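You operate a simulated robot arm through the tools that you are given. There is no shell and no other tool.

The job below is to be done with a simulated robot arm. You get a single attempt, and the scene is never put back.

JOB
Meter two lengths of chain: zero and wind till 100 mm shows, then zero and wind till 50 mm shows.
Fine: one press of the chain key before each length; the chain meter shows each length.

Only the result counts: the job must be done as asked and must still hold three seconds after the hand-in. Knocking over, shifting, dropping, spilling or breaking anything else fails it.

ROBOT AND FRAMES
A 6-joint arm with a fingered hand, fixed in place. Base frame: the origin is at the foot of the arm, x ahead of it, y to its left, z up. Lengths are in mm, angles in degrees, forces in N, time in s.
With the tool pointing down near the work surface it reaches from about 100 to 820 mm from the base axis. Its first joint turns from -166.0 to 166.0 degrees. Payload 4 kg.
The TCP is the grasp point between the finger pads, 20 mm short of the fingertips. In the tool frame z runs along the fingers and y along their closing line. The gripper opens to 140 mm. The gripper's body begins 54 mm behind the TCP. The gripper is a hand of 3 fingers: y runs from the thumb to the fingers, the wrist lies at [0, 0, -215] in the tool frame.
Orientation is that of the tool frame in the base frame, as [roll, pitch, yaw] about the fixed x, y, z axes, in that order (R = Rz(yaw) Ry(pitch) Rx(roll)). With the fingers straight down and closing along the base's y, the tool's x points along the base's -x, its y along +y and its z along -z.

CONTROLS
- The arm moves only by the tool step_arm. Its argument "rows" is a list of rows, each an object of numbers (a shift or turn left out is 0): "x", "y", "z": the shift along the tool's x, y, z in mm; "wx", "wy", "wz": the turn, a rotation vector about the tool's x, y, z in degrees. In form: [{"x": .., "y": .., "z": .., "wx": .., "wy": .., "wz": ..}, ...]. A call has 1 to 20 rows; each row shifts and turns the commanded pose from where the row before left it, along the tool's axes as they then stand. Each row takes 0.2 s and may step no farther than 50 mm and 8.6 degrees from the row before; otherwise, the whole call is refused. Where a pose cannot be reached the arm comes as near as it can. A force on the tool above 90 N (or 10 N above the force at the start of the call, whichever is more), or a blocked arm, ends the call early, and 0.2 s more pass. In this call time passes only in rows, and 0.2 s behind the last. It gives the time, the measured TCP pose, the force on the tool (base axes), the opening and the grip force at its end, in the units of the frame above (readings bear some noise), with the torque about the TCP (base axes, N m) and any sound that the robot's microphone picked up.
- Cameras (640 x 400 px; columns grow to the right, rows downward): "scene" is fixed at [219.4, 648.2, 1526.4]; the picture's right is [-0.91, -0.41, 0.00], its down [-0.26, 0.59, -0.77] and it looks along [0.31, -0.70, -0.64] (base axes); focal length 345 px, centre (320, 200). "wrist" rides on the gripper at [74, -43, -79] in the tool frame; the picture's right is [0.50, 0.87, 0.00], its down [-0.59, 0.34, -0.73] and it looks along [-0.64, 0.37, 0.68] (tool axes); focal length 275 px, centre (320, 200). There is no depth. A picture from a camera that has moved, and an enlarged one, comes with that camera's place and axes in the base frame and with its lens.
- grab_frame(camera): a new picture of that camera. It takes no simulated time.
- lift_body(by): slides the trunk up (or, below 0, down) by that many mm; the arm rides with it, the base frame stays. It gives what a move gives, with no picture.
- set_fingers(finger1, finger2, thumb_bend): sets how far each is bent, from 0 (flat) to 100 (curled in); at 30 the hand is open as for a grip, at 70 the pads meet at the TCP. One left out holds its place. A second passes; each finger stops where it meets its share of the squeeze, and holds until it gets a number again. It is the only way to open and close the hand. It gives what a move gives, with no picture; readings hold the bend of each and the force on the fingers (four entries, about 0 where the hand has none), thumb and palm.
- zoom(camera, box): a new picture of the part [left, top, right, bottom] of that camera's present view, enlarged. It takes no simulated time.
- hand_in(): hands the job in; it is judged then, once.

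Places have to be worked out from the pictures, the camera data and where the tool is seen. Open the gripper and draw the arm clear of the work before you hand the job in, unless the task says otherwise.

The tools are called after "Call:" as a command line: name --argument value ..., lists and objects as JSON in quotes. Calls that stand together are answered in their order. step_arm: Moves the arm, as the interface text tells. Its arguments: {"type":"object","properties":{"rows":{"type":"array"}},"required":["rows"]} The other tools are called the same way: lift_body (by) slides the trunk up or down; set_fingers (finger1, finger2, thumb_bend) moves the fingers one by one; grab_frame (camera) takes a picture; zoom (camera, box) takes an enlarged picture of a part of a camera's view; hand_in () hands the job in.

At the start:

```text
time_s: 0.0
position: [350.1, 326.5, 1245.8]
tool_rot: [-179.9, 0.0, 180.0]
ft_force: [0.0, 0.6, -0.4]
moment: [0.01, -0.02, 0.01]
gripper_width: 140.0
grip_force: 0.0
shape: jaw
bend: [30.0, 30.0, 30.0]
finger forces: [0.0, 0.0, 0.1, 0.0, 0.1, 0.0]
trunk travel left (down, up): [-200.0, 390.0]
```

scene: 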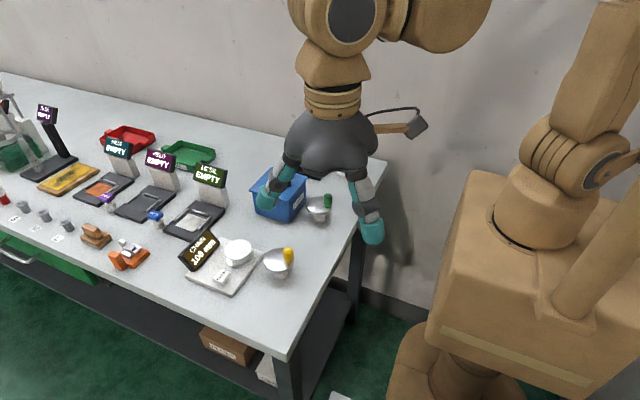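
wrist: 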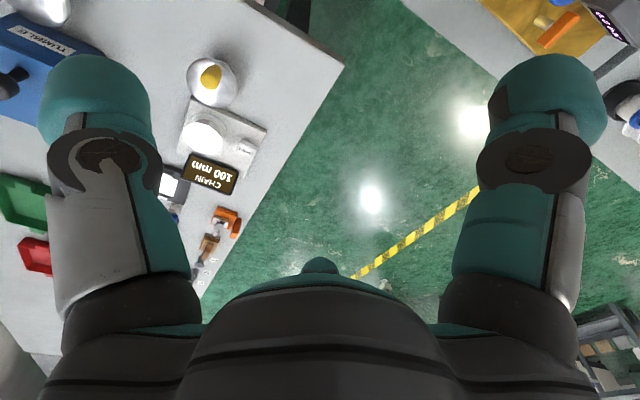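

I start by looking closely at the chain meter and its surroundings.

Call:
zoom --camera "scene" --box '[160, 210, 320, 310]'

Call:
zoom --camera "wrist" --box '[130, 40, 290, 200]'

Call:
zoom --camera "scene" --box '[0, 80, 240, 290]'

```text
4.00 times, centred on (240, 260) of scene
camera zoom: at [219.4, 648.2, 1526.4], right [-0.91, -0.41, 0.0], down [-0.26, 0.59, -0.77], along [0.31, -0.7, -0.64], focal length 1380 px, centre (640, -40)
```

zoom: 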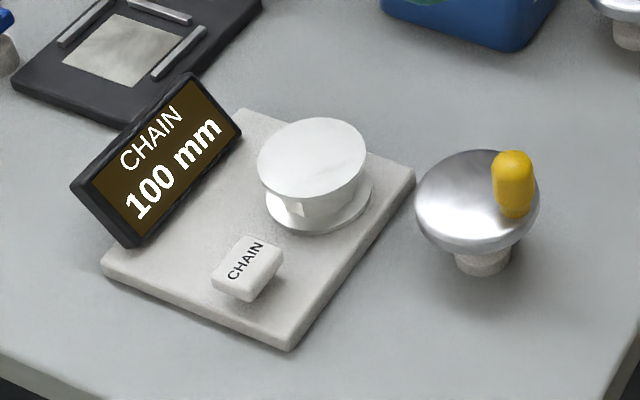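

```text
2.50 times, centred on (210, 120) of wrist
camera zoom: at [275.4, 283.0, 1324.0], right [-0.5, 0.87, 0.0], down [0.59, 0.34, 0.73], along [0.64, 0.37, -0.68], focal length 688 px, centre (595, 400)
```

zoom: 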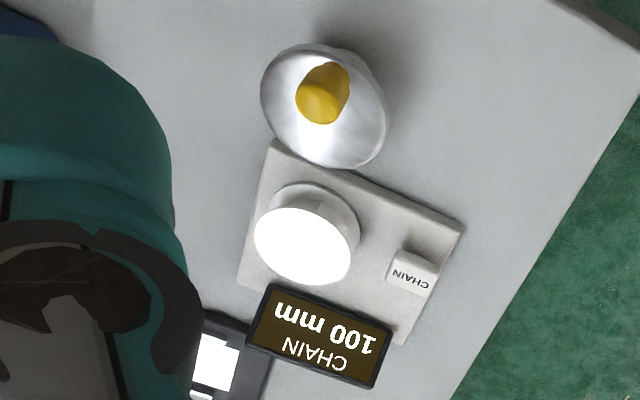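

```text
1.90 times, centred on (120, 185) of scene
camera zoom: at [219.4, 648.2, 1526.4], right [-0.91, -0.41, 0.0], down [-0.26, 0.59, -0.77], along [0.31, -0.7, -0.64], focal length 657 px, centre (701, 229)
```

zoom: 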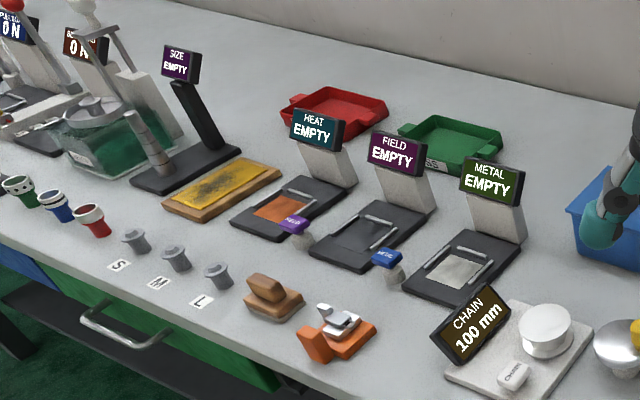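

The key top triangulates to about (593, 318, 935), the white drum to (598, 248, 945), and the yellow crank knob to about (468, 242, 997) over a disc centred near (495, 239, 952). I'm moving the hand, staying high, so the wrist camera gets a close view of the crank and meter.

Call:
step_arm --rows '[{"y": -35, "z": 20}, {"y": -35, "z": 20}, {"y": -35, "z": 20}, {"y": -35, "z": 20}, {"y": -34, "z": 20}]'

```text
time_s: 1.2
position: [350.7, 152.3, 1147.1]
tool_rot: [179.9, 0.0, -180.0]
ft_force: [-0.4, -1.0, 0.5]
moment: [0.0, -0.01, 0.02]
gripper_width: 140.1
grip_force: 0.1
shape: jaw
bend: [30.0, 30.0, 30.0]
finger forces: [0.0, 0.0, 0.0, 0.0, 0.1, 0.1]
trunk travel left (down, up): [-200.0, 390.0]
```

The arm reached (351, 152, 1147) without any contact. Now I take fresh pictures from here.

Call:
grab_frame --camera "wrist"

Call:
grab_frame --camera "scene"

Call:
zoom --camera "wrist" --box '[220, 100, 420, 260]'

```text
taken
camera wrist: at [275.4, 108.9, 1224.5], right [-0.5, 0.87, 0.0], down [0.59, 0.34, 0.73], along [0.64, 0.37, -0.68], focal length 275 px, centre (320, 200)
```

wrist: 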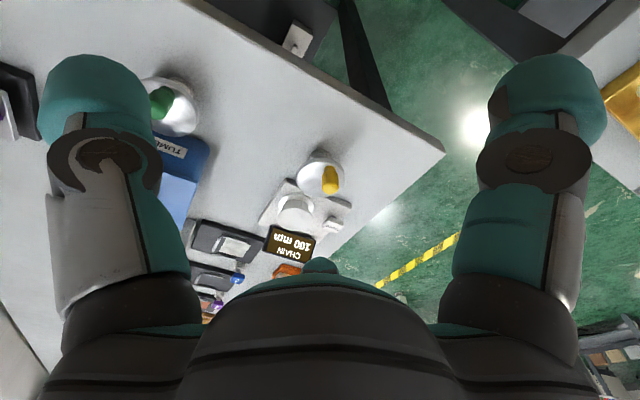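

```text
taken
```

scene: 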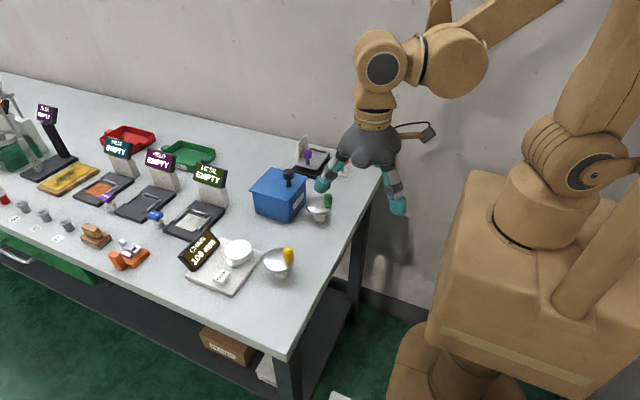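

```text
2.50 times, centred on (320, 180) of wrist
camera zoom: at [275.4, 108.9, 1224.5], right [-0.5, 0.87, 0.0], down [0.59, 0.34, 0.73], along [0.64, 0.37, -0.68], focal length 688 px, centre (320, 250)
```

zoom: 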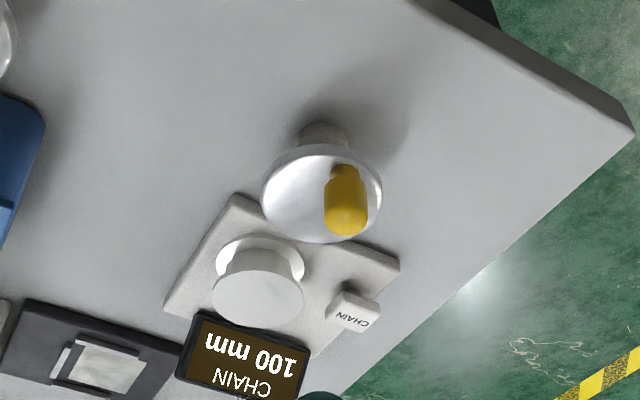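

The view shows a crank disc centred near (496, 238), with the yellow knob standing at about (473, 239) and its top near z 994. Next I zoom on the key and knob to refine their positions, and close the fingers into a point so I can press the key with it.

Call:
zoom --camera "scene" --box '[180, 230, 260, 300]'

Call:
zoom --camera "wrist" --box '[290, 140, 370, 260]'

Call:
set_fingers --finger1 70 --finger2 70 --thumb_bend 70

```text
5.71 times, centred on (220, 265) of scene
camera zoom: at [219.4, 648.2, 1526.4], right [-0.91, -0.41, 0.0], down [-0.26, 0.59, -0.77], along [0.31, -0.7, -0.64], focal length 1972 px, centre (891, -171)
```

zoom: 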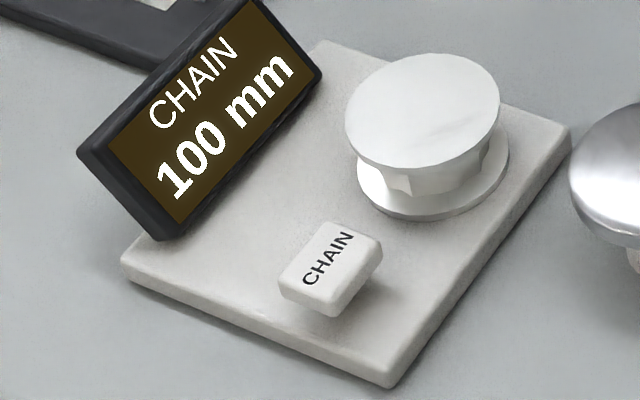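

```text
3.33 times, centred on (330, 200) of wrist
camera zoom: at [275.4, 108.9, 1224.5], right [-0.5, 0.87, 0.0], down [0.59, 0.34, 0.73], along [0.64, 0.37, -0.68], focal length 918 px, centre (287, 200)
```

zoom: 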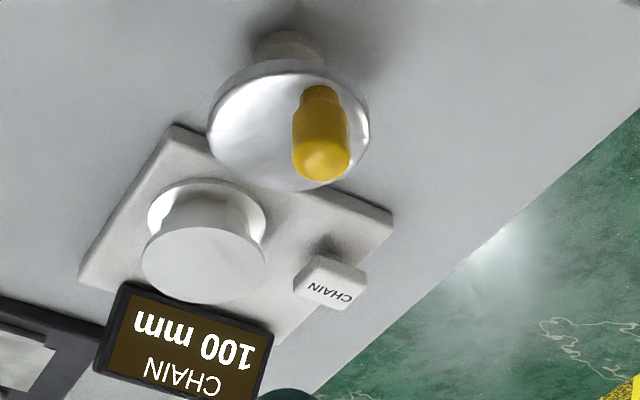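

```text
time_s: 2.2
position: [351.2, 153.9, 1145.8]
tool_rot: [180.0, 0.0, -179.9]
ft_force: [-0.3, -0.7, 0.2]
moment: [-0.01, 0.0, 0.03]
gripper_width: 4.1
grip_force: 0.0
shape: fingers
bend: [69.0, 69.0, 70.0]
finger forces: [0.0, 0.0, 0.1, 0.0, 0.0, 0.0]
trunk travel left (down, up): [-200.0, 390.0]
```

The key top refines to (592, 318, 937). I carry the closed hand over it at constant height, then descend partway and check.

Call:
step_arm --rows '[{"x": -34.6, "y": 23.6}, {"x": -34.6, "y": 23.6}, {"x": -34.6, "y": 23.6}, {"x": -34.6, "y": 23.6}, {"x": -34.6, "y": 23.6}, {"x": -34.6, "y": 23.6}, {"x": -34.6, "y": 23.5}, {"z": 35}, {"z": 35}, {"z": 35}]'

```text
time_s: 4.4
position: [592.0, 317.2, 1038.8]
tool_rot: [-180.0, 0.0, 180.0]
ft_force: [0.0, 0.2, 0.1]
moment: [0.01, 0.04, 0.01]
gripper_width: 4.0
grip_force: 0.1
shape: fingers
bend: [69.0, 69.0, 70.0]
finger forces: [0.0, 0.1, 0.0, 0.0, 0.0, 0.1]
trunk travel left (down, up): [-200.0, 390.0]
```

The hand is at (592, 317, 1039), directly over the key. I check from both cameras before going down.

Call:
grab_frame --camera "wrist"

Call:
zoom --camera "scene" --box '[120, 160, 320, 310]'

```text
taken
camera wrist: at [518.1, 274.3, 1118.2], right [-0.5, 0.87, 0.0], down [0.59, 0.34, 0.73], along [0.64, 0.37, -0.68], focal length 275 px, centre (320, 200)
```

wrist: 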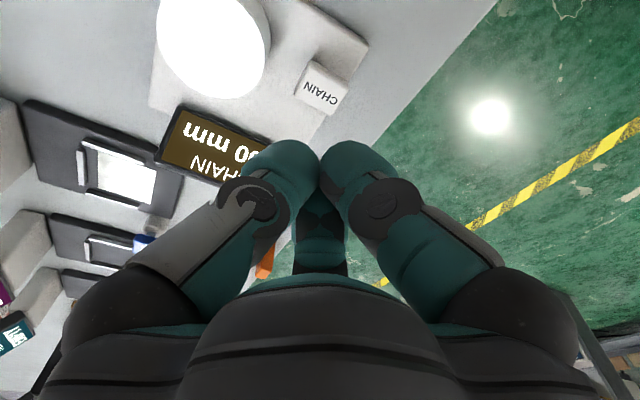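

```text
2.67 times, centred on (220, 235) of scene
camera zoom: at [219.4, 648.2, 1526.4], right [-0.91, -0.41, 0.0], down [-0.26, 0.59, -0.77], along [0.31, -0.7, -0.64], focal length 920 px, centre (587, 107)
```

zoom: 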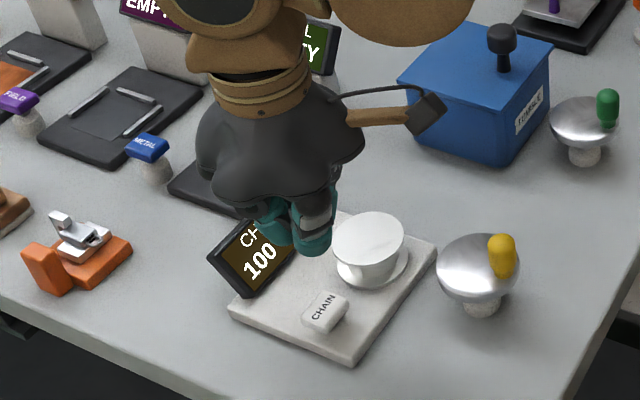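

The fingertips form a point above the key with clear space all round. I descend to about 10 mm above the key top.

Call:
step_arm --rows '[{"z": 30}, {"z": 25}, {"z": 15}]'

```text
time_s: 5.2
position: [593.6, 319.8, 970.6]
tool_rot: [180.0, 0.0, 180.0]
ft_force: [0.5, 0.3, -0.4]
moment: [0.0, -0.03, 0.03]
gripper_width: 4.3
grip_force: 0.1
shape: fingers
bend: [69.0, 69.0, 70.0]
finger forces: [0.1, 0.1, 0.0, 0.0, 0.0, 0.0]
trunk travel left (down, up): [-200.0, 390.0]
```

No contact yet at TCP z ≈ 970. I check the alignment in the pictures before the last millimetres.

Call:
zoom --camera "scene" --box '[160, 220, 280, 300]'

Call:
zoom --camera "wrist" --box '[200, 50, 440, 200]'

```text
5.00 times, centred on (220, 260) of scene
camera zoom: at [219.4, 648.2, 1526.4], right [-0.91, -0.41, 0.0], down [-0.26, 0.59, -0.77], along [0.31, -0.7, -0.64], focal length 1726 px, centre (820, -100)
```

zoom: 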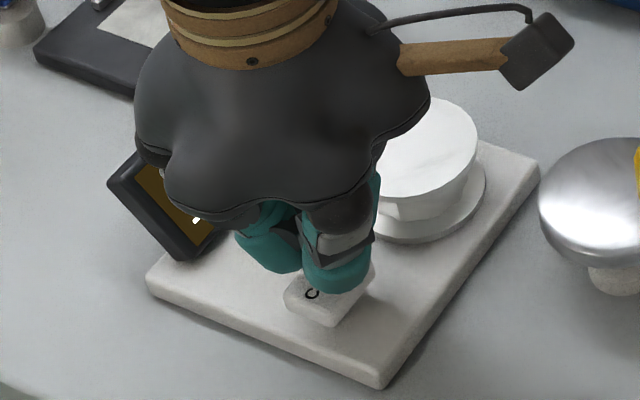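

```text
2.67 times, centred on (320, 125) of wrist
camera zoom: at [518.8, 274.6, 1049.3], right [-0.5, 0.87, 0.0], down [0.59, 0.34, 0.73], along [0.64, 0.37, -0.68], focal length 734 px, centre (320, 400)
```

zoom: 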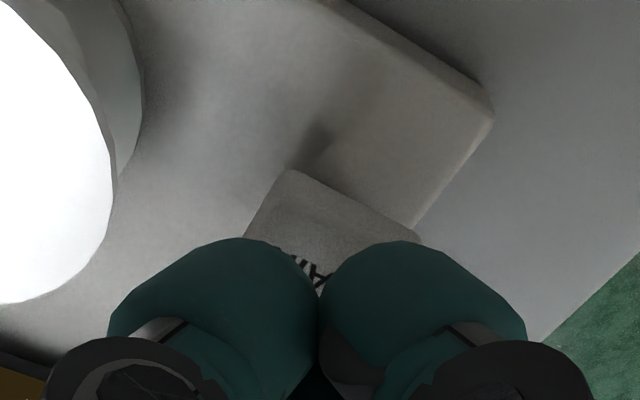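

The fingertips are centred above the key with the tips about 12 mm higher than its top. I go down slowly and watch the force.

Call:
step_arm --rows '[{"z": 4}, {"z": 3}, {"z": 2}, {"z": 1}]'

```text
time_s: 6.2
position: [592.0, 318.2, 960.5]
tool_rot: [-179.9, -0.1, 179.9]
ft_force: [-0.1, -0.3, 0.2]
moment: [0.02, 0.0, 0.01]
gripper_width: 4.4
grip_force: 0.0
shape: fingers
bend: [69.0, 69.0, 70.0]
finger forces: [0.0, 0.1, 0.0, 0.0, 0.0, 0.0]
trunk travel left (down, up): [-200.0, 390.0]
```

No contact yet at z 960.5, so I continue in 1 mm steps.

Call:
step_arm --rows '[{"z": 1}, {"z": 1}, {"z": 1}]'

```text
time_s: 7.0
position: [591.2, 317.3, 957.2]
tool_rot: [179.9, 0.0, 179.9]
ft_force: [-0.9, -0.9, 1.5]
moment: [0.02, 0.01, -0.02]
gripper_width: 4.1
grip_force: 0.0
shape: fingers
bend: [69.0, 69.0, 70.0]
finger forces: [0.1, 0.0, 0.0, 0.1, 0.1, 0.1]
trunk travel left (down, up): [-200.0, 390.0]
```

There is a slight upward force of 1.5 N, so the tips are about touching the key. I press on by single millimetres.

Call:
step_arm --rows '[{"z": 1}]'

```text
time_s: 7.4
position: [592.4, 316.7, 957.5]
tool_rot: [180.0, 0.0, -180.0]
ft_force: [0.6, -1.0, 2.3]
moment: [0.02, -0.01, 0.02]
gripper_width: 4.1
grip_force: 0.2
shape: fingers
bend: [69.0, 69.0, 70.0]
finger forces: [0.1, 0.1, 0.1, 0.0, 0.0, 0.0]
trunk travel left (down, up): [-200.0, 390.0]
```

Force is rising gently (2.3 N), as from a key spring. I keep pressing.

Call:
step_arm --rows '[{"z": 1}]'

Call:
zoom --camera "scene" --box '[160, 220, 280, 300]'

```text
time_s: 7.8
position: [590.2, 316.6, 955.7]
tool_rot: [180.0, -0.1, -180.0]
ft_force: [0.0, -0.5, 1.9]
moment: [-0.01, 0.01, -0.05]
gripper_width: 4.3
grip_force: 0.1
shape: fingers
bend: [69.0, 69.0, 70.0]
finger forces: [0.1, 0.0, 0.0, 0.0, 0.0, 0.0]
trunk travel left (down, up): [-200.0, 390.0]
```

```text
5.00 times, centred on (220, 260) of scene
camera zoom: at [219.4, 648.2, 1526.4], right [-0.91, -0.41, 0.0], down [-0.26, 0.59, -0.77], along [0.31, -0.7, -0.64], focal length 1726 px, centre (820, -100)
```

zoom: 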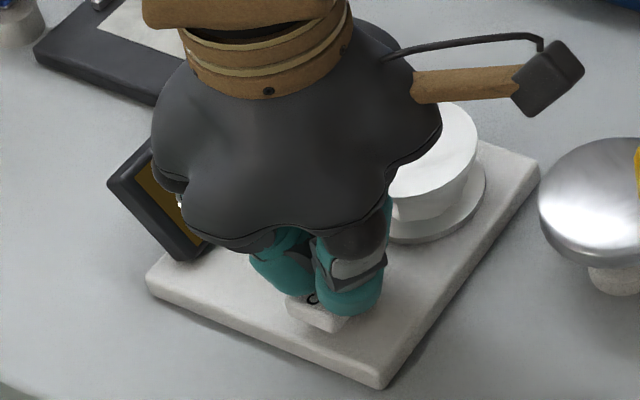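

Force stays near 2 N, so the key is probably sinking on a soft spring. I press further.

Call:
step_arm --rows '[{"z": 1}]'

```text
time_s: 8.2
position: [591.8, 317.0, 953.3]
tool_rot: [-180.0, -0.1, 180.0]
ft_force: [-0.1, -0.8, 2.9]
moment: [0.02, 0.0, 0.02]
gripper_width: 4.2
grip_force: 0.2
shape: fingers
bend: [69.0, 69.0, 70.0]
finger forces: [0.0, 0.0, 0.0, 0.0, 0.1, 0.0]
trunk travel left (down, up): [-200.0, 390.0]
heard: click
```

A click was heard, so the key has registered. I lift straight off by 60 mm and then read the display.

Call:
step_arm --rows '[{"z": -10}, {"z": -25}, {"z": -30}]'

Call:
zoom --camera "scene" --box '[160, 210, 320, 310]'

Call:
grab_frame --camera "wrist"

```text
time_s: 9.0
position: [588.1, 315.4, 1020.5]
tool_rot: [180.0, 0.0, 179.9]
ft_force: [-1.1, -0.2, 0.2]
moment: [0.02, -0.03, 0.04]
gripper_width: 4.0
grip_force: 0.0
shape: fingers
bend: [69.0, 69.0, 70.0]
finger forces: [0.0, 0.0, 0.0, 0.1, 0.0, 0.1]
trunk travel left (down, up): [-200.0, 390.0]
```

```text
4.00 times, centred on (240, 260) of scene
camera zoom: at [219.4, 648.2, 1526.4], right [-0.91, -0.41, 0.0], down [-0.26, 0.59, -0.77], along [0.31, -0.7, -0.64], focal length 1380 px, centre (640, -40)
```

zoom: 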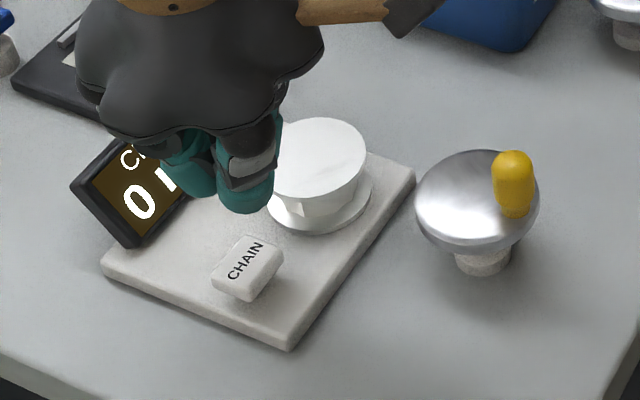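

```text
taken
camera wrist: at [513.5, 273.2, 1098.2], right [-0.5, 0.87, 0.0], down [0.59, 0.34, 0.73], along [0.64, 0.37, -0.68], focal length 275 px, centre (320, 200)
```

wrist: 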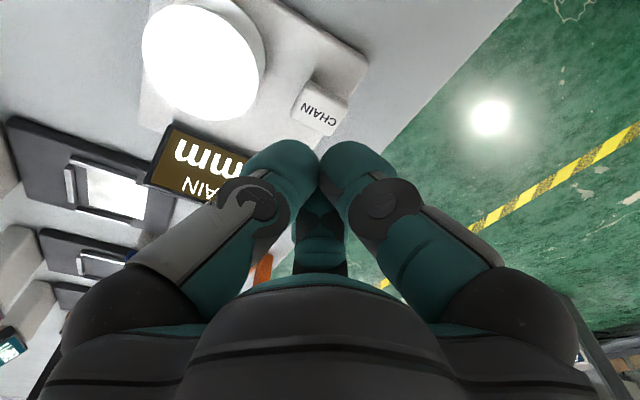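

The display shows "0 mm" and the key is back up. Now I rise and carry the hand to above the yellow crank knob.

Call:
step_arm --rows '[{"z": -25}, {"z": -25}, {"x": 29, "y": -19}, {"x": 29, "y": -19}, {"x": 29, "y": -19}, {"x": 28, "y": -20}]'

Call:
set_fingers --finger1 45 --finger2 45 --thumb_bend 45

Call:
grab_frame --camera "wrist"

Call:
zoom --camera "scene" --box '[160, 180, 340, 310]'

```text
time_s: 10.4
position: [477.1, 238.2, 1071.0]
tool_rot: [-180.0, 0.0, 180.0]
ft_force: [-0.4, -0.9, 1.4]
moment: [0.03, -0.02, 0.01]
gripper_width: 4.1
grip_force: 0.1
shape: fingers
bend: [69.0, 69.0, 70.0]
finger forces: [0.1, 0.1, 0.0, 0.0, 0.1, 0.0]
trunk travel left (down, up): [-200.0, 390.0]
```

```text
time_s: 11.4
position: [477.7, 238.7, 1071.9]
tool_rot: [-179.9, 0.0, -180.0]
ft_force: [-0.7, 0.1, -0.1]
moment: [0.01, -0.01, -0.01]
gripper_width: 79.2
grip_force: 0.1
shape: fingers
bend: [45.0, 45.0, 45.0]
finger forces: [0.0, 0.1, 0.0, 0.0, 0.1, 0.0]
trunk travel left (down, up): [-200.0, 390.0]
```

```text
taken
camera wrist: at [402.8, 194.9, 1149.5], right [-0.5, 0.87, 0.0], down [0.59, 0.34, 0.73], along [0.64, 0.37, -0.68], focal length 275 px, centre (320, 200)
```

wrist: 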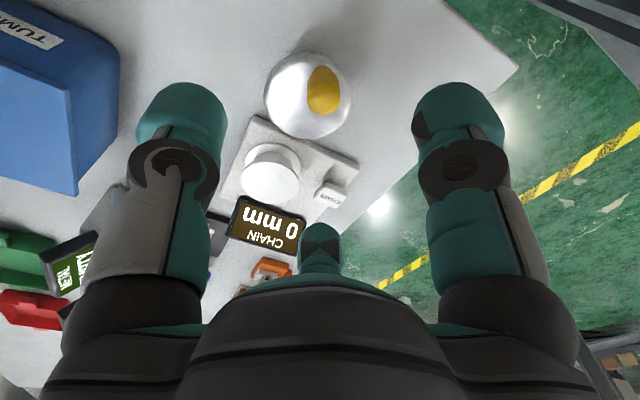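

```text
3.08 times, centred on (250, 245) of scene
camera zoom: at [219.4, 648.2, 1526.4], right [-0.91, -0.41, 0.0], down [-0.26, 0.59, -0.77], along [0.31, -0.7, -0.64], focal length 1062 px, centre (535, 62)
```

zoom: 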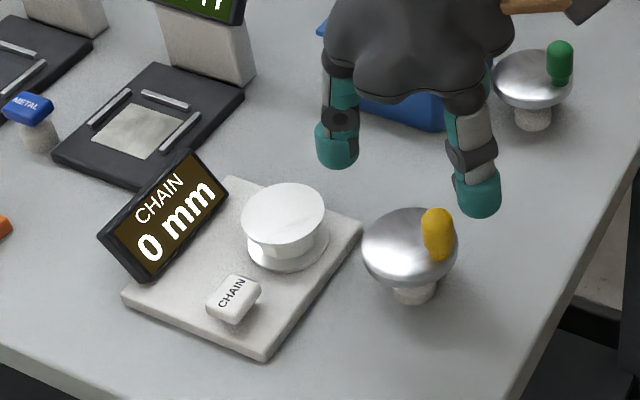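

The display reads "0 mm" and the TCP is at about (477, 238, 1070), nearly over the knob. I zoom to fix the knob and disc centre precisely.

Call:
zoom --camera "wrist" --box '[250, 40, 370, 150]'

Call:
zoom --camera "scene" --box '[250, 230, 310, 290]'

```text
3.64 times, centred on (310, 95) of wrist
camera zoom: at [402.8, 194.9, 1149.5], right [-0.5, 0.87, 0.0], down [0.59, 0.34, 0.73], along [0.64, 0.37, -0.68], focal length 1001 px, centre (356, 582)
```

zoom: 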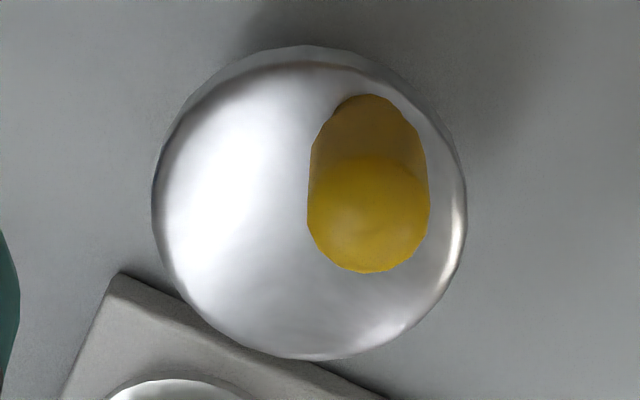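

```text
6.67 times, centred on (280, 260) of scene
camera zoom: at [219.4, 648.2, 1526.4], right [-0.91, -0.41, 0.0], down [-0.26, 0.59, -0.77], along [0.31, -0.7, -0.64], focal length 2301 px, centre (587, -200)
```

zoom: 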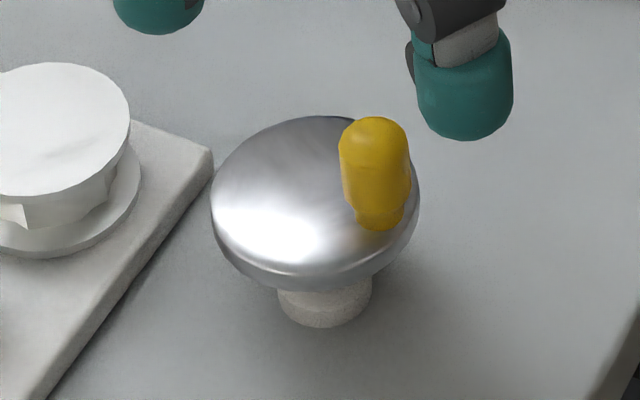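

The knob axis comes out at (473.6, 238.3) with its dome top near z 995; the disc centre is (497, 238), so the crank radius is about 24 mm. I half-close the fingers so the tips stay short, align, and descend around the knob to TCP z ≈ 992.

Call:
set_fingers --finger1 57 --finger2 57 --thumb_bend 57

Call:
step_arm --rows '[{"x": 3.2, "y": 0.4}, {"z": 30}]'

Call:
grab_frame --camera "wrist"

Call:
zoom --camera "scene" --box '[240, 190, 320, 290]'

```text
time_s: 12.4
position: [477.6, 238.8, 1071.2]
tool_rot: [-180.0, 0.0, 179.9]
ft_force: [0.2, -0.4, 0.4]
moment: [0.0, 0.01, 0.0]
gripper_width: 45.0
grip_force: 0.1
shape: fingers
bend: [56.0, 56.0, 56.0]
finger forces: [0.0, 0.0, 0.0, 0.0, 0.0, 0.1]
trunk travel left (down, up): [-200.0, 390.0]
```

```text
time_s: 13.0
position: [475.5, 241.3, 1037.6]
tool_rot: [-180.0, -0.1, -180.0]
ft_force: [1.2, 0.4, 0.0]
moment: [0.0, 0.01, 0.01]
gripper_width: 44.9
grip_force: 0.0
shape: fingers
bend: [56.0, 56.0, 56.0]
finger forces: [0.0, 0.1, 0.1, 0.0, 0.0, 0.0]
trunk travel left (down, up): [-200.0, 390.0]
```

```text
taken
camera wrist: at [400.6, 196.5, 1117.0], right [-0.5, 0.87, 0.0], down [0.59, 0.34, 0.73], along [0.64, 0.37, -0.68], focal length 275 px, centre (320, 200)
```

wrist: 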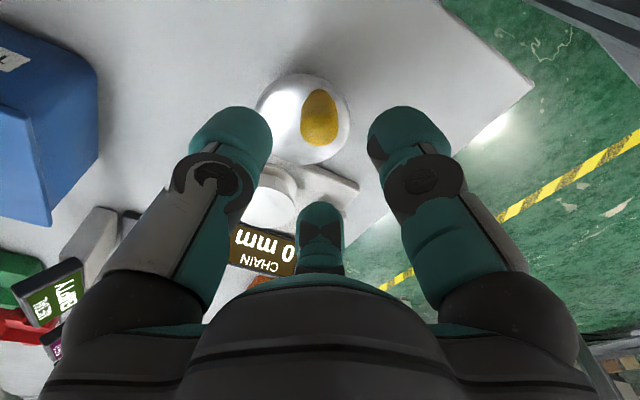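

```text
4.00 times, centred on (280, 240) of scene
camera zoom: at [219.4, 648.2, 1526.4], right [-0.91, -0.41, 0.0], down [-0.26, 0.59, -0.77], along [0.31, -0.7, -0.64], focal length 1380 px, centre (480, 40)
```

zoom: 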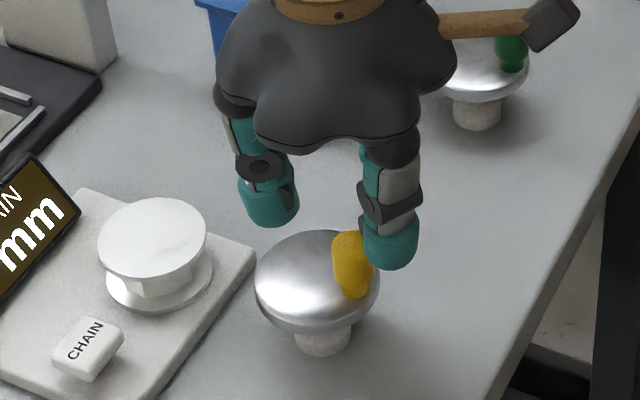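

The TCP is at (474.6, 239.5, 1038) and the knob sits centred between the fingers. I make a small correction and descend to z ≈ 992.

Call:
step_arm --rows '[{"x": 1, "y": -1.2, "z": 12}, {"z": 12}, {"z": 12}, {"z": 10}]'

Call:
grab_frame --camera "wrist"

Call:
zoom --camera "scene" --box '[240, 210, 320, 290]'

```text
time_s: 14.0
position: [473.6, 239.9, 991.8]
tool_rot: [-180.0, 0.0, 180.0]
ft_force: [-0.2, 0.1, 0.5]
moment: [-0.02, -0.02, 0.01]
gripper_width: 45.1
grip_force: 0.0
shape: fingers
bend: [56.0, 56.0, 56.0]
finger forces: [0.1, 0.0, 0.0, 0.1, 0.1, 0.1]
trunk travel left (down, up): [-200.0, 390.0]
```

```text
taken
camera wrist: at [399.7, 196.3, 1070.3], right [-0.5, 0.87, 0.0], down [0.59, 0.34, 0.73], along [0.64, 0.37, -0.68], focal length 275 px, centre (320, 200)
```

wrist: 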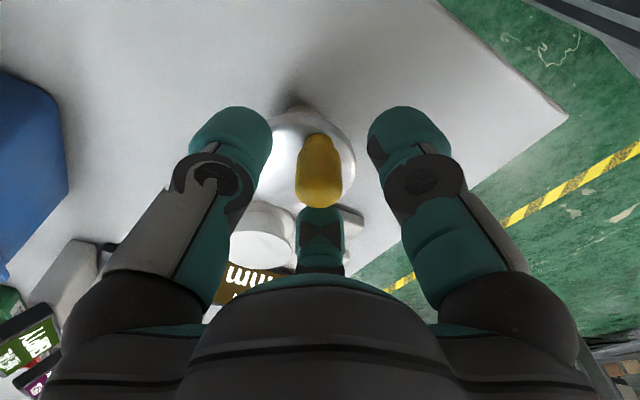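

```text
5.00 times, centred on (280, 250) of scene
camera zoom: at [219.4, 648.2, 1526.4], right [-0.91, -0.41, 0.0], down [-0.26, 0.59, -0.77], along [0.31, -0.7, -0.64], focal length 1726 px, centre (520, -50)
```

zoom: 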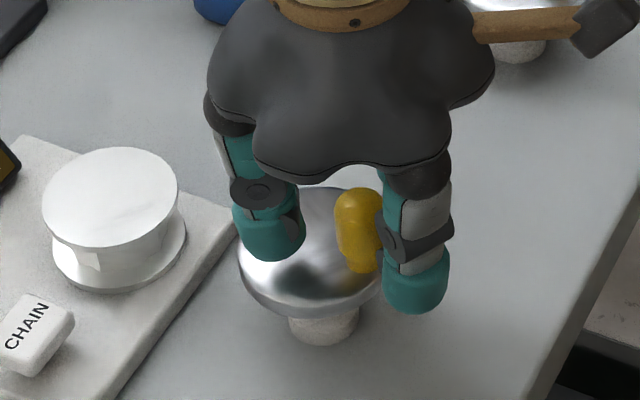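

The knob stands centred between the three fingers, and the tips are just above the disc. I lower 5 mm more and begin to close.

Call:
step_arm --rows '[{"z": 3}, {"z": 2}]'

Call:
set_fingers --finger1 61 --finger2 61 --thumb_bend 61

Call:
grab_frame --camera "wrist"

Call:
zoom --camera "scene" --box '[180, 210, 320, 300]'

```text
time_s: 14.6
position: [474.0, 242.1, 988.2]
tool_rot: [-180.0, 0.0, -180.0]
ft_force: [0.6, 0.3, -0.2]
moment: [-0.05, 0.01, 0.01]
gripper_width: 45.1
grip_force: 0.1
shape: fingers
bend: [56.0, 56.0, 56.0]
finger forces: [0.0, 0.0, 0.0, 0.0, 0.1, 0.1]
trunk travel left (down, up): [-200.0, 390.0]
```

```text
time_s: 15.6
position: [474.9, 240.5, 987.9]
tool_rot: [180.0, 0.0, 179.9]
ft_force: [0.0, -0.2, -0.6]
moment: [-0.03, -0.02, 0.01]
gripper_width: 29.7
grip_force: 0.2
shape: fingers
bend: [61.0, 61.0, 61.0]
finger forces: [0.0, 0.0, 0.0, 0.0, 0.1, 0.0]
trunk travel left (down, up): [-200.0, 390.0]
```

```text
taken
camera wrist: at [399.3, 196.8, 1066.6], right [-0.5, 0.87, 0.0], down [0.59, 0.34, 0.73], along [0.64, 0.37, -0.68], focal length 275 px, centre (320, 200)
```

wrist: 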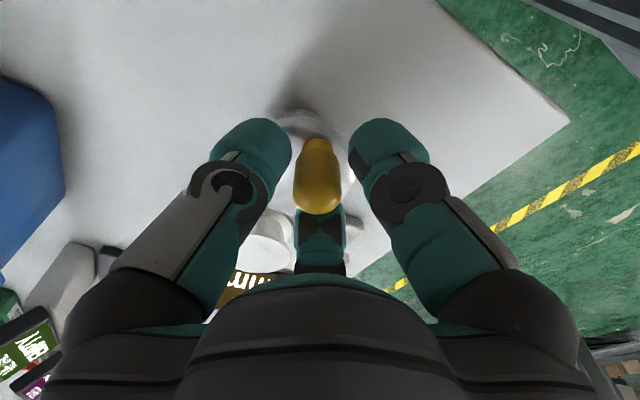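

```text
4.44 times, centred on (250, 255) of scene
camera zoom: at [219.4, 648.2, 1526.4], right [-0.91, -0.41, 0.0], down [-0.26, 0.59, -0.77], along [0.31, -0.7, -0.64], focal length 1534 px, centre (631, -44)
```

zoom: 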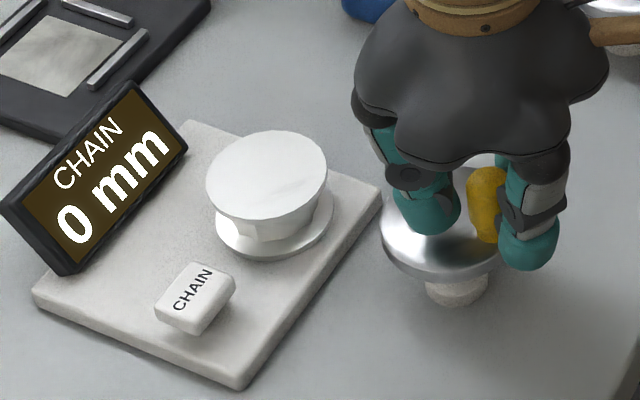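

The display is well visible from the scene camera. The fingers cage the knob with about 5 mm clearance, so I close further, carefully.

Call:
set_fingers --finger1 63 --finger2 63 --thumb_bend 63

Call:
zoom --camera "wrist" --box '[200, 80, 440, 240]'

Call:
zoom --camera "scene" --box '[180, 210, 320, 300]'

```text
time_s: 16.6
position: [473.8, 242.0, 988.0]
tool_rot: [-179.9, -0.1, -180.0]
ft_force: [-0.4, -0.2, -0.5]
moment: [-0.01, 0.01, -0.01]
gripper_width: 22.9
grip_force: 0.1
shape: fingers
bend: [63.0, 63.0, 63.0]
finger forces: [0.0, 0.2, 0.1, 0.0, 0.1, 0.1]
trunk travel left (down, up): [-200.0, 390.0]
```

```text
2.50 times, centred on (320, 160) of wrist
camera zoom: at [399.3, 196.8, 1066.6], right [-0.5, 0.87, 0.0], down [0.59, 0.34, 0.73], along [0.64, 0.37, -0.68], focal length 688 px, centre (320, 300)
```

zoom: 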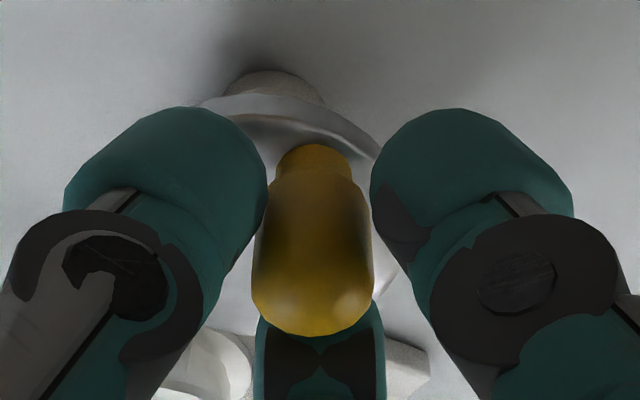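

```text
4.44 times, centred on (250, 255) of scene
camera zoom: at [219.4, 648.2, 1526.4], right [-0.91, -0.41, 0.0], down [-0.26, 0.59, -0.77], along [0.31, -0.7, -0.64], focal length 1534 px, centre (631, -44)
```

zoom: 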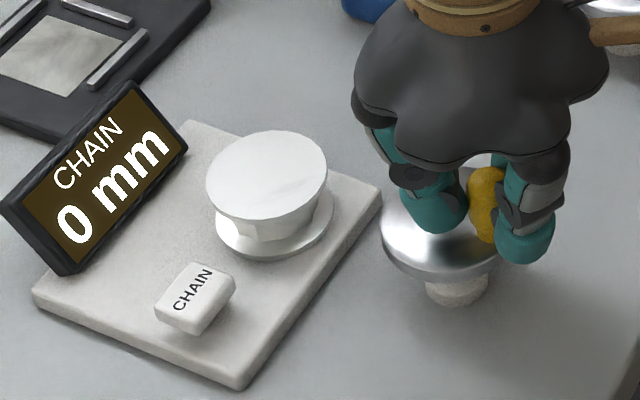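

The knob is caged with only a millimetre or so to spare. I try a first 30° of clockwise turning (seen from above) about the disc centre to see which way the meter counts.

Call:
step_arm --rows '[{"x": -0.36, "y": 4.08}, {"x": -1.06, "y": 3.96}, {"x": -1.73, "y": 3.71}]'

Call:
zoom --camera "scene" --box '[180, 210, 320, 300]'

Call:
zoom --camera "wrist" --box '[200, 80, 440, 240]'

```text
time_s: 17.4
position: [474.7, 252.0, 988.9]
tool_rot: [-179.9, -0.1, 179.9]
ft_force: [-0.9, -1.5, 0.3]
moment: [-0.02, 0.03, -0.03]
gripper_width: 25.4
grip_force: 1.7
shape: fingers
bend: [63.0, 63.0, 62.0]
finger forces: [0.0, 0.0, 0.0, 0.0, 2.2, 0.0]
trunk travel left (down, up): [-200.0, 390.0]
```

```text
4.44 times, centred on (250, 255) of scene
camera zoom: at [219.4, 648.2, 1526.4], right [-0.91, -0.41, 0.0], down [-0.26, 0.59, -0.77], along [0.31, -0.7, -0.64], focal length 1534 px, centre (631, -44)
```

zoom: 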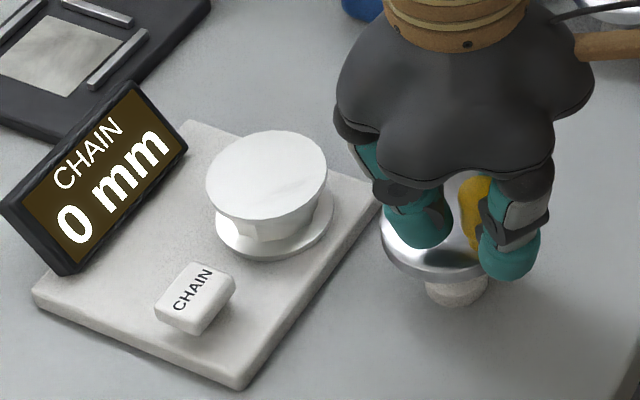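

```text
2.50 times, centred on (320, 160) of wrist
camera zoom: at [401.1, 208.2, 1066.8], right [-0.5, 0.87, 0.0], down [0.59, 0.34, 0.73], along [0.64, 0.37, -0.68], focal length 688 px, centre (320, 300)
```

zoom: 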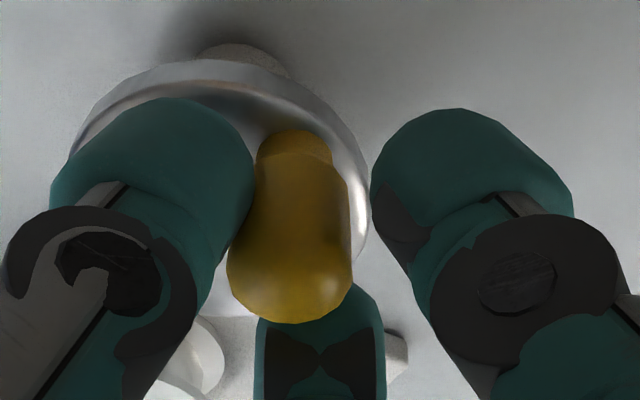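

The crank yields with about 2 N and the knob has lagged to roughly (471, 243), still 0 mm shown. I continue clockwise to be sure about the counting direction.

Call:
step_arm --rows '[{"x": -2.35, "y": 3.35}, {"x": -2.9, "y": 2.9}, {"x": -3.35, "y": 2.35}]'

Call:
zoom --camera "scene" --box '[180, 210, 320, 300]'

Call:
zoom --camera "wrist" --box '[200, 80, 440, 240]'

```text
time_s: 18.2
position: [484.8, 260.1, 989.2]
tool_rot: [-180.0, 0.0, -180.0]
ft_force: [0.2, -2.4, 0.6]
moment: [0.01, 0.01, -0.02]
gripper_width: 25.3
grip_force: 1.1
shape: fingers
bend: [63.0, 63.0, 62.0]
finger forces: [0.0, 0.0, 0.1, 0.0, 2.2, 0.0]
trunk travel left (down, up): [-200.0, 390.0]
```

```text
4.44 times, centred on (250, 255) of scene
camera zoom: at [219.4, 648.2, 1526.4], right [-0.91, -0.41, 0.0], down [-0.26, 0.59, -0.77], along [0.31, -0.7, -0.64], focal length 1534 px, centre (631, -44)
```

zoom: 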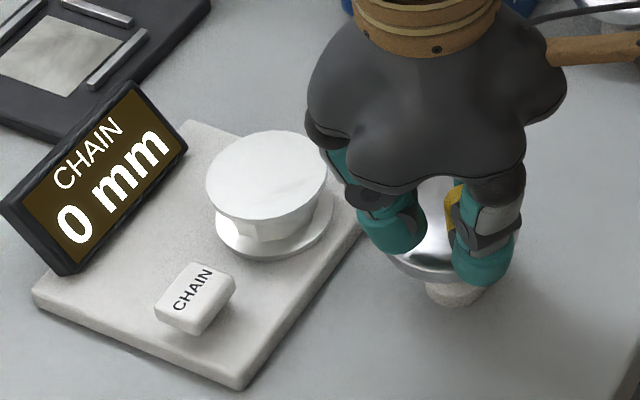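

```text
2.50 times, centred on (320, 160) of wrist
camera zoom: at [410.4, 216.1, 1067.3], right [-0.5, 0.87, 0.0], down [0.59, 0.34, 0.73], along [0.64, 0.37, -0.68], focal length 688 px, centre (320, 300)
```

zoom: 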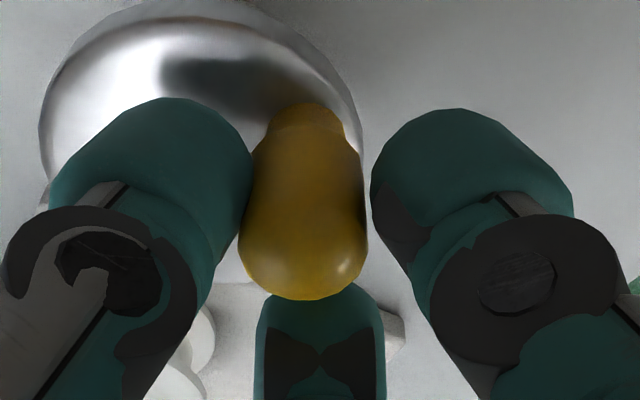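

The knob is now at about 141° on its circle, so the crank has turned about 39° clockwise and the meter still shows 0. I continue 60° further to see whether it counts at coarser steps.

Call:
step_arm --rows '[{"x": -3.71, "y": 1.73}, {"x": -3.96, "y": 1.06}, {"x": -4.08, "y": 0.36}, {"x": -4.08, "y": -0.36}, {"x": -3.96, "y": -1.06}, {"x": -3.71, "y": -1.73}]'

Call:
zoom --camera "scene" --box '[180, 210, 320, 300]'

Call:
zoom --camera "wrist" --box '[200, 80, 440, 240]'

```text
time_s: 19.6
position: [509.7, 260.4, 988.9]
tool_rot: [180.0, 0.0, 180.0]
ft_force: [0.1, 1.9, -0.6]
moment: [0.02, 0.02, -0.05]
gripper_width: 24.1
grip_force: 0.3
shape: fingers
bend: [62.0, 63.0, 63.0]
finger forces: [1.1, 0.0, 0.0, 0.0, 0.1, 0.0]
trunk travel left (down, up): [-200.0, 390.0]
```

```text
4.44 times, centred on (250, 255) of scene
camera zoom: at [219.4, 648.2, 1526.4], right [-0.91, -0.41, 0.0], down [-0.26, 0.59, -0.77], along [0.31, -0.7, -0.64], focal length 1534 px, centre (631, -44)
```

zoom: 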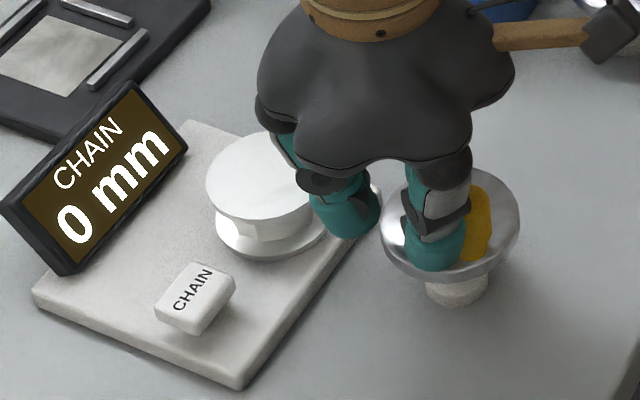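

```text
2.50 times, centred on (320, 160) of wrist
camera zoom: at [435.1, 217.3, 1067.5], right [-0.5, 0.87, 0.0], down [0.59, 0.34, 0.73], along [0.64, 0.37, -0.68], focal length 688 px, centre (320, 300)
```

zoom: 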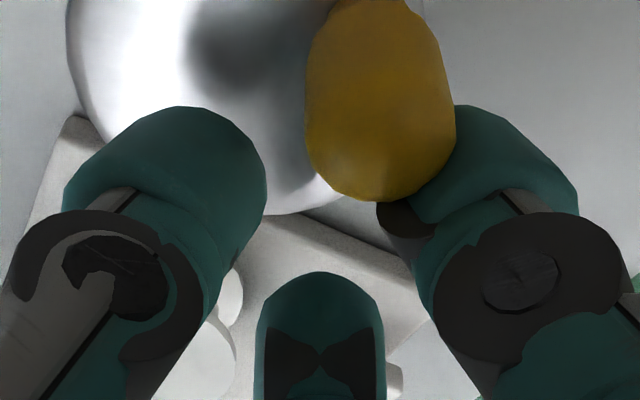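

The knob slipped out between thumb and finger 1 and stands at about (478, 252), because the loose cage leaks. I back off 3 mm, lift clear, open a little, and will re-approach with a firm grip.

Call:
step_arm --rows '[{"x": -3, "y": 0}, {"z": -15}, {"z": -20}, {"z": -20}]'

Call:
set_fingers --finger1 56 --finger2 56 --thumb_bend 56

Call:
grab_frame --camera "wrist"

Call:
zoom --camera "scene" --box '[180, 200, 320, 300]'

```text
time_s: 20.6
position: [509.2, 259.2, 1042.7]
tool_rot: [179.9, -0.1, -179.8]
ft_force: [1.2, 0.0, 0.9]
moment: [-0.02, 0.03, -0.08]
gripper_width: 23.1
grip_force: 0.1
shape: fingers
bend: [63.0, 63.0, 63.0]
finger forces: [0.1, 0.0, 0.0, 0.0, 0.0, 0.0]
trunk travel left (down, up): [-200.0, 390.0]
```

```text
time_s: 21.6
position: [510.6, 258.9, 1042.5]
tool_rot: [-180.0, 0.0, -180.0]
ft_force: [-0.6, 0.5, 0.4]
moment: [-0.01, 0.0, -0.01]
gripper_width: 44.7
grip_force: 0.0
shape: fingers
bend: [56.0, 56.0, 56.0]
finger forces: [0.0, 0.0, 0.0, 0.0, 0.0, 0.0]
trunk travel left (down, up): [-200.0, 390.0]
```

```text
taken
camera wrist: at [435.7, 216.1, 1121.2], right [-0.5, 0.87, 0.0], down [0.59, 0.34, 0.73], along [0.64, 0.37, -0.68], focal length 275 px, centre (320, 200)
```

wrist: 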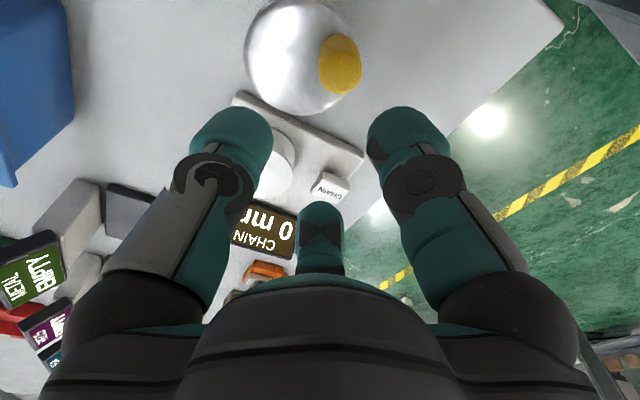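

```text
4.00 times, centred on (250, 250) of scene
camera zoom: at [219.4, 648.2, 1526.4], right [-0.91, -0.41, 0.0], down [-0.26, 0.59, -0.77], along [0.31, -0.7, -0.64], focal length 1380 px, centre (600, 0)
```

zoom: 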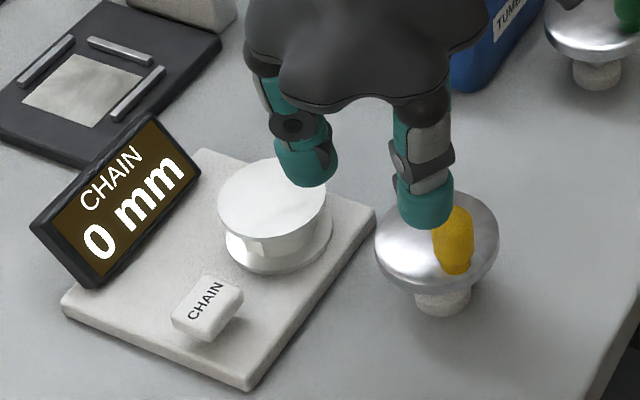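

The knob is at (477, 252) by both cameras, and the display still shows 0 mm. I move over it and descend around it.

Call:
step_arm --rows '[{"x": 16.4, "y": -3.6}, {"x": 16.3, "y": -3.5}, {"z": 15}, {"z": 15}, {"z": 15}, {"z": 10}]'

Call:
zoom --camera "wrist" --box '[200, 80, 440, 240]'

Call:
zoom --camera "scene" --box '[180, 200, 320, 300]'

```text
time_s: 23.0
position: [477.3, 253.2, 988.5]
tool_rot: [-179.9, 0.0, 180.0]
ft_force: [-0.1, -0.3, 0.4]
moment: [0.01, 0.03, 0.01]
gripper_width: 44.7
grip_force: 0.0
shape: fingers
bend: [56.0, 56.0, 56.0]
finger forces: [0.0, 0.0, 0.0, 0.0, 0.0, 0.1]
trunk travel left (down, up): [-200.0, 390.0]
```

```text
2.50 times, centred on (320, 160) of wrist
camera zoom: at [404.0, 209.7, 1067.5], right [-0.5, 0.87, 0.0], down [0.59, 0.34, 0.73], along [0.64, 0.37, -0.68], focal length 688 px, centre (320, 300)
```

zoom: 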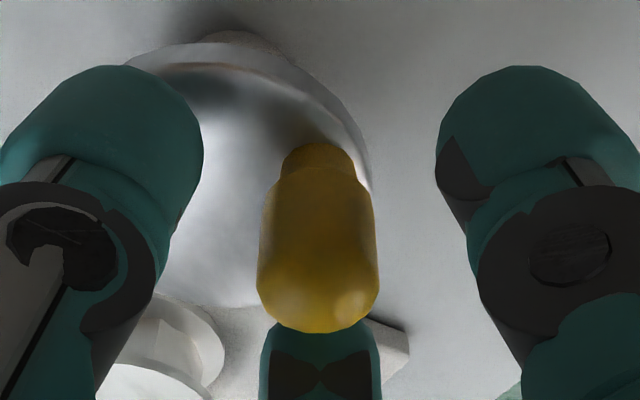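

```text
4.00 times, centred on (250, 250) of scene
camera zoom: at [219.4, 648.2, 1526.4], right [-0.91, -0.41, 0.0], down [-0.26, 0.59, -0.77], along [0.31, -0.7, -0.64], focal length 1380 px, centre (600, 0)
```

zoom: 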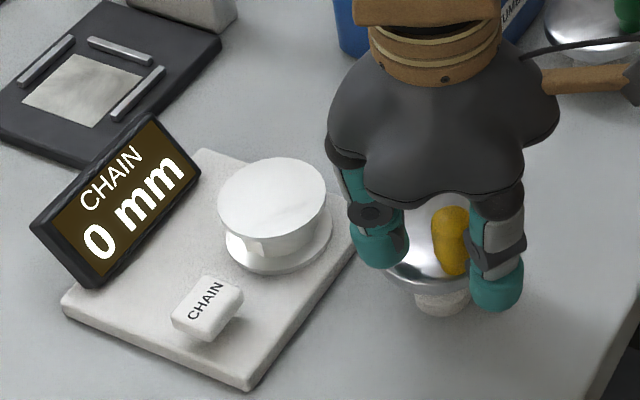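

The knob is well centred between the fingers, with the TCP at (478, 252.7, 988.5). I now close firmly on it.

Call:
set_fingers --finger1 70 --finger2 70 --thumb_bend 70

Call:
zoom --camera "wrist" --box '[200, 80, 440, 240]'

Call:
zoom --camera "scene" --box '[180, 200, 320, 300]'

```text
time_s: 24.0
position: [479.7, 252.7, 988.0]
tool_rot: [179.9, 0.1, -179.9]
ft_force: [-0.3, -0.3, -3.4]
moment: [0.03, 0.01, -0.04]
gripper_width: 15.9
grip_force: 11.8
shape: fingers
bend: [66.0, 64.0, 66.0]
finger forces: [6.2, 7.9, 0.1, 0.0, 8.8, 0.0]
trunk travel left (down, up): [-200.0, 390.0]
```

```text
2.50 times, centred on (320, 160) of wrist
camera zoom: at [404.1, 209.7, 1067.5], right [-0.5, 0.87, 0.0], down [0.59, 0.34, 0.73], along [0.64, 0.37, -0.68], focal length 688 px, centre (320, 300)
```

zoom: 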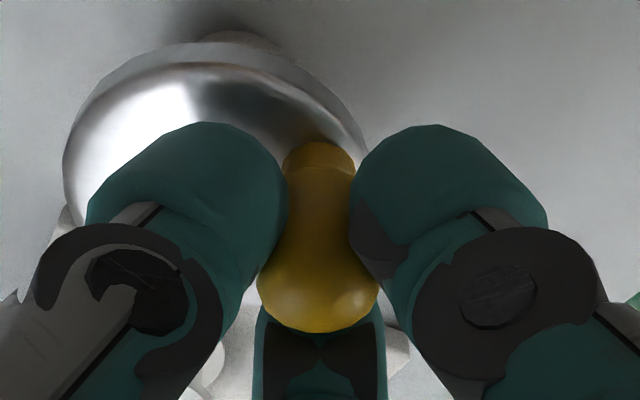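

```text
4.00 times, centred on (250, 250) of scene
camera zoom: at [219.4, 648.2, 1526.4], right [-0.91, -0.41, 0.0], down [-0.26, 0.59, -0.77], along [0.31, -0.7, -0.64], focal length 1380 px, centre (600, 0)
```

zoom: 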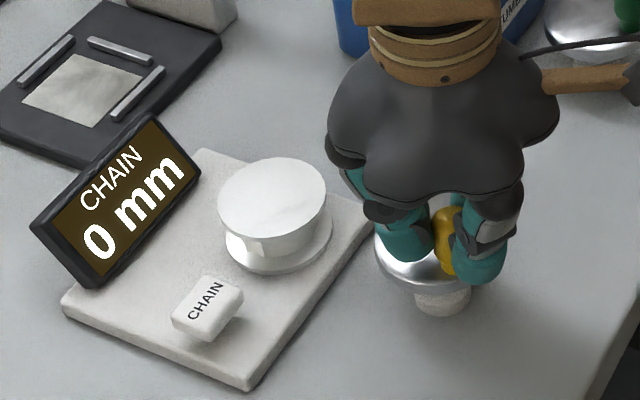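

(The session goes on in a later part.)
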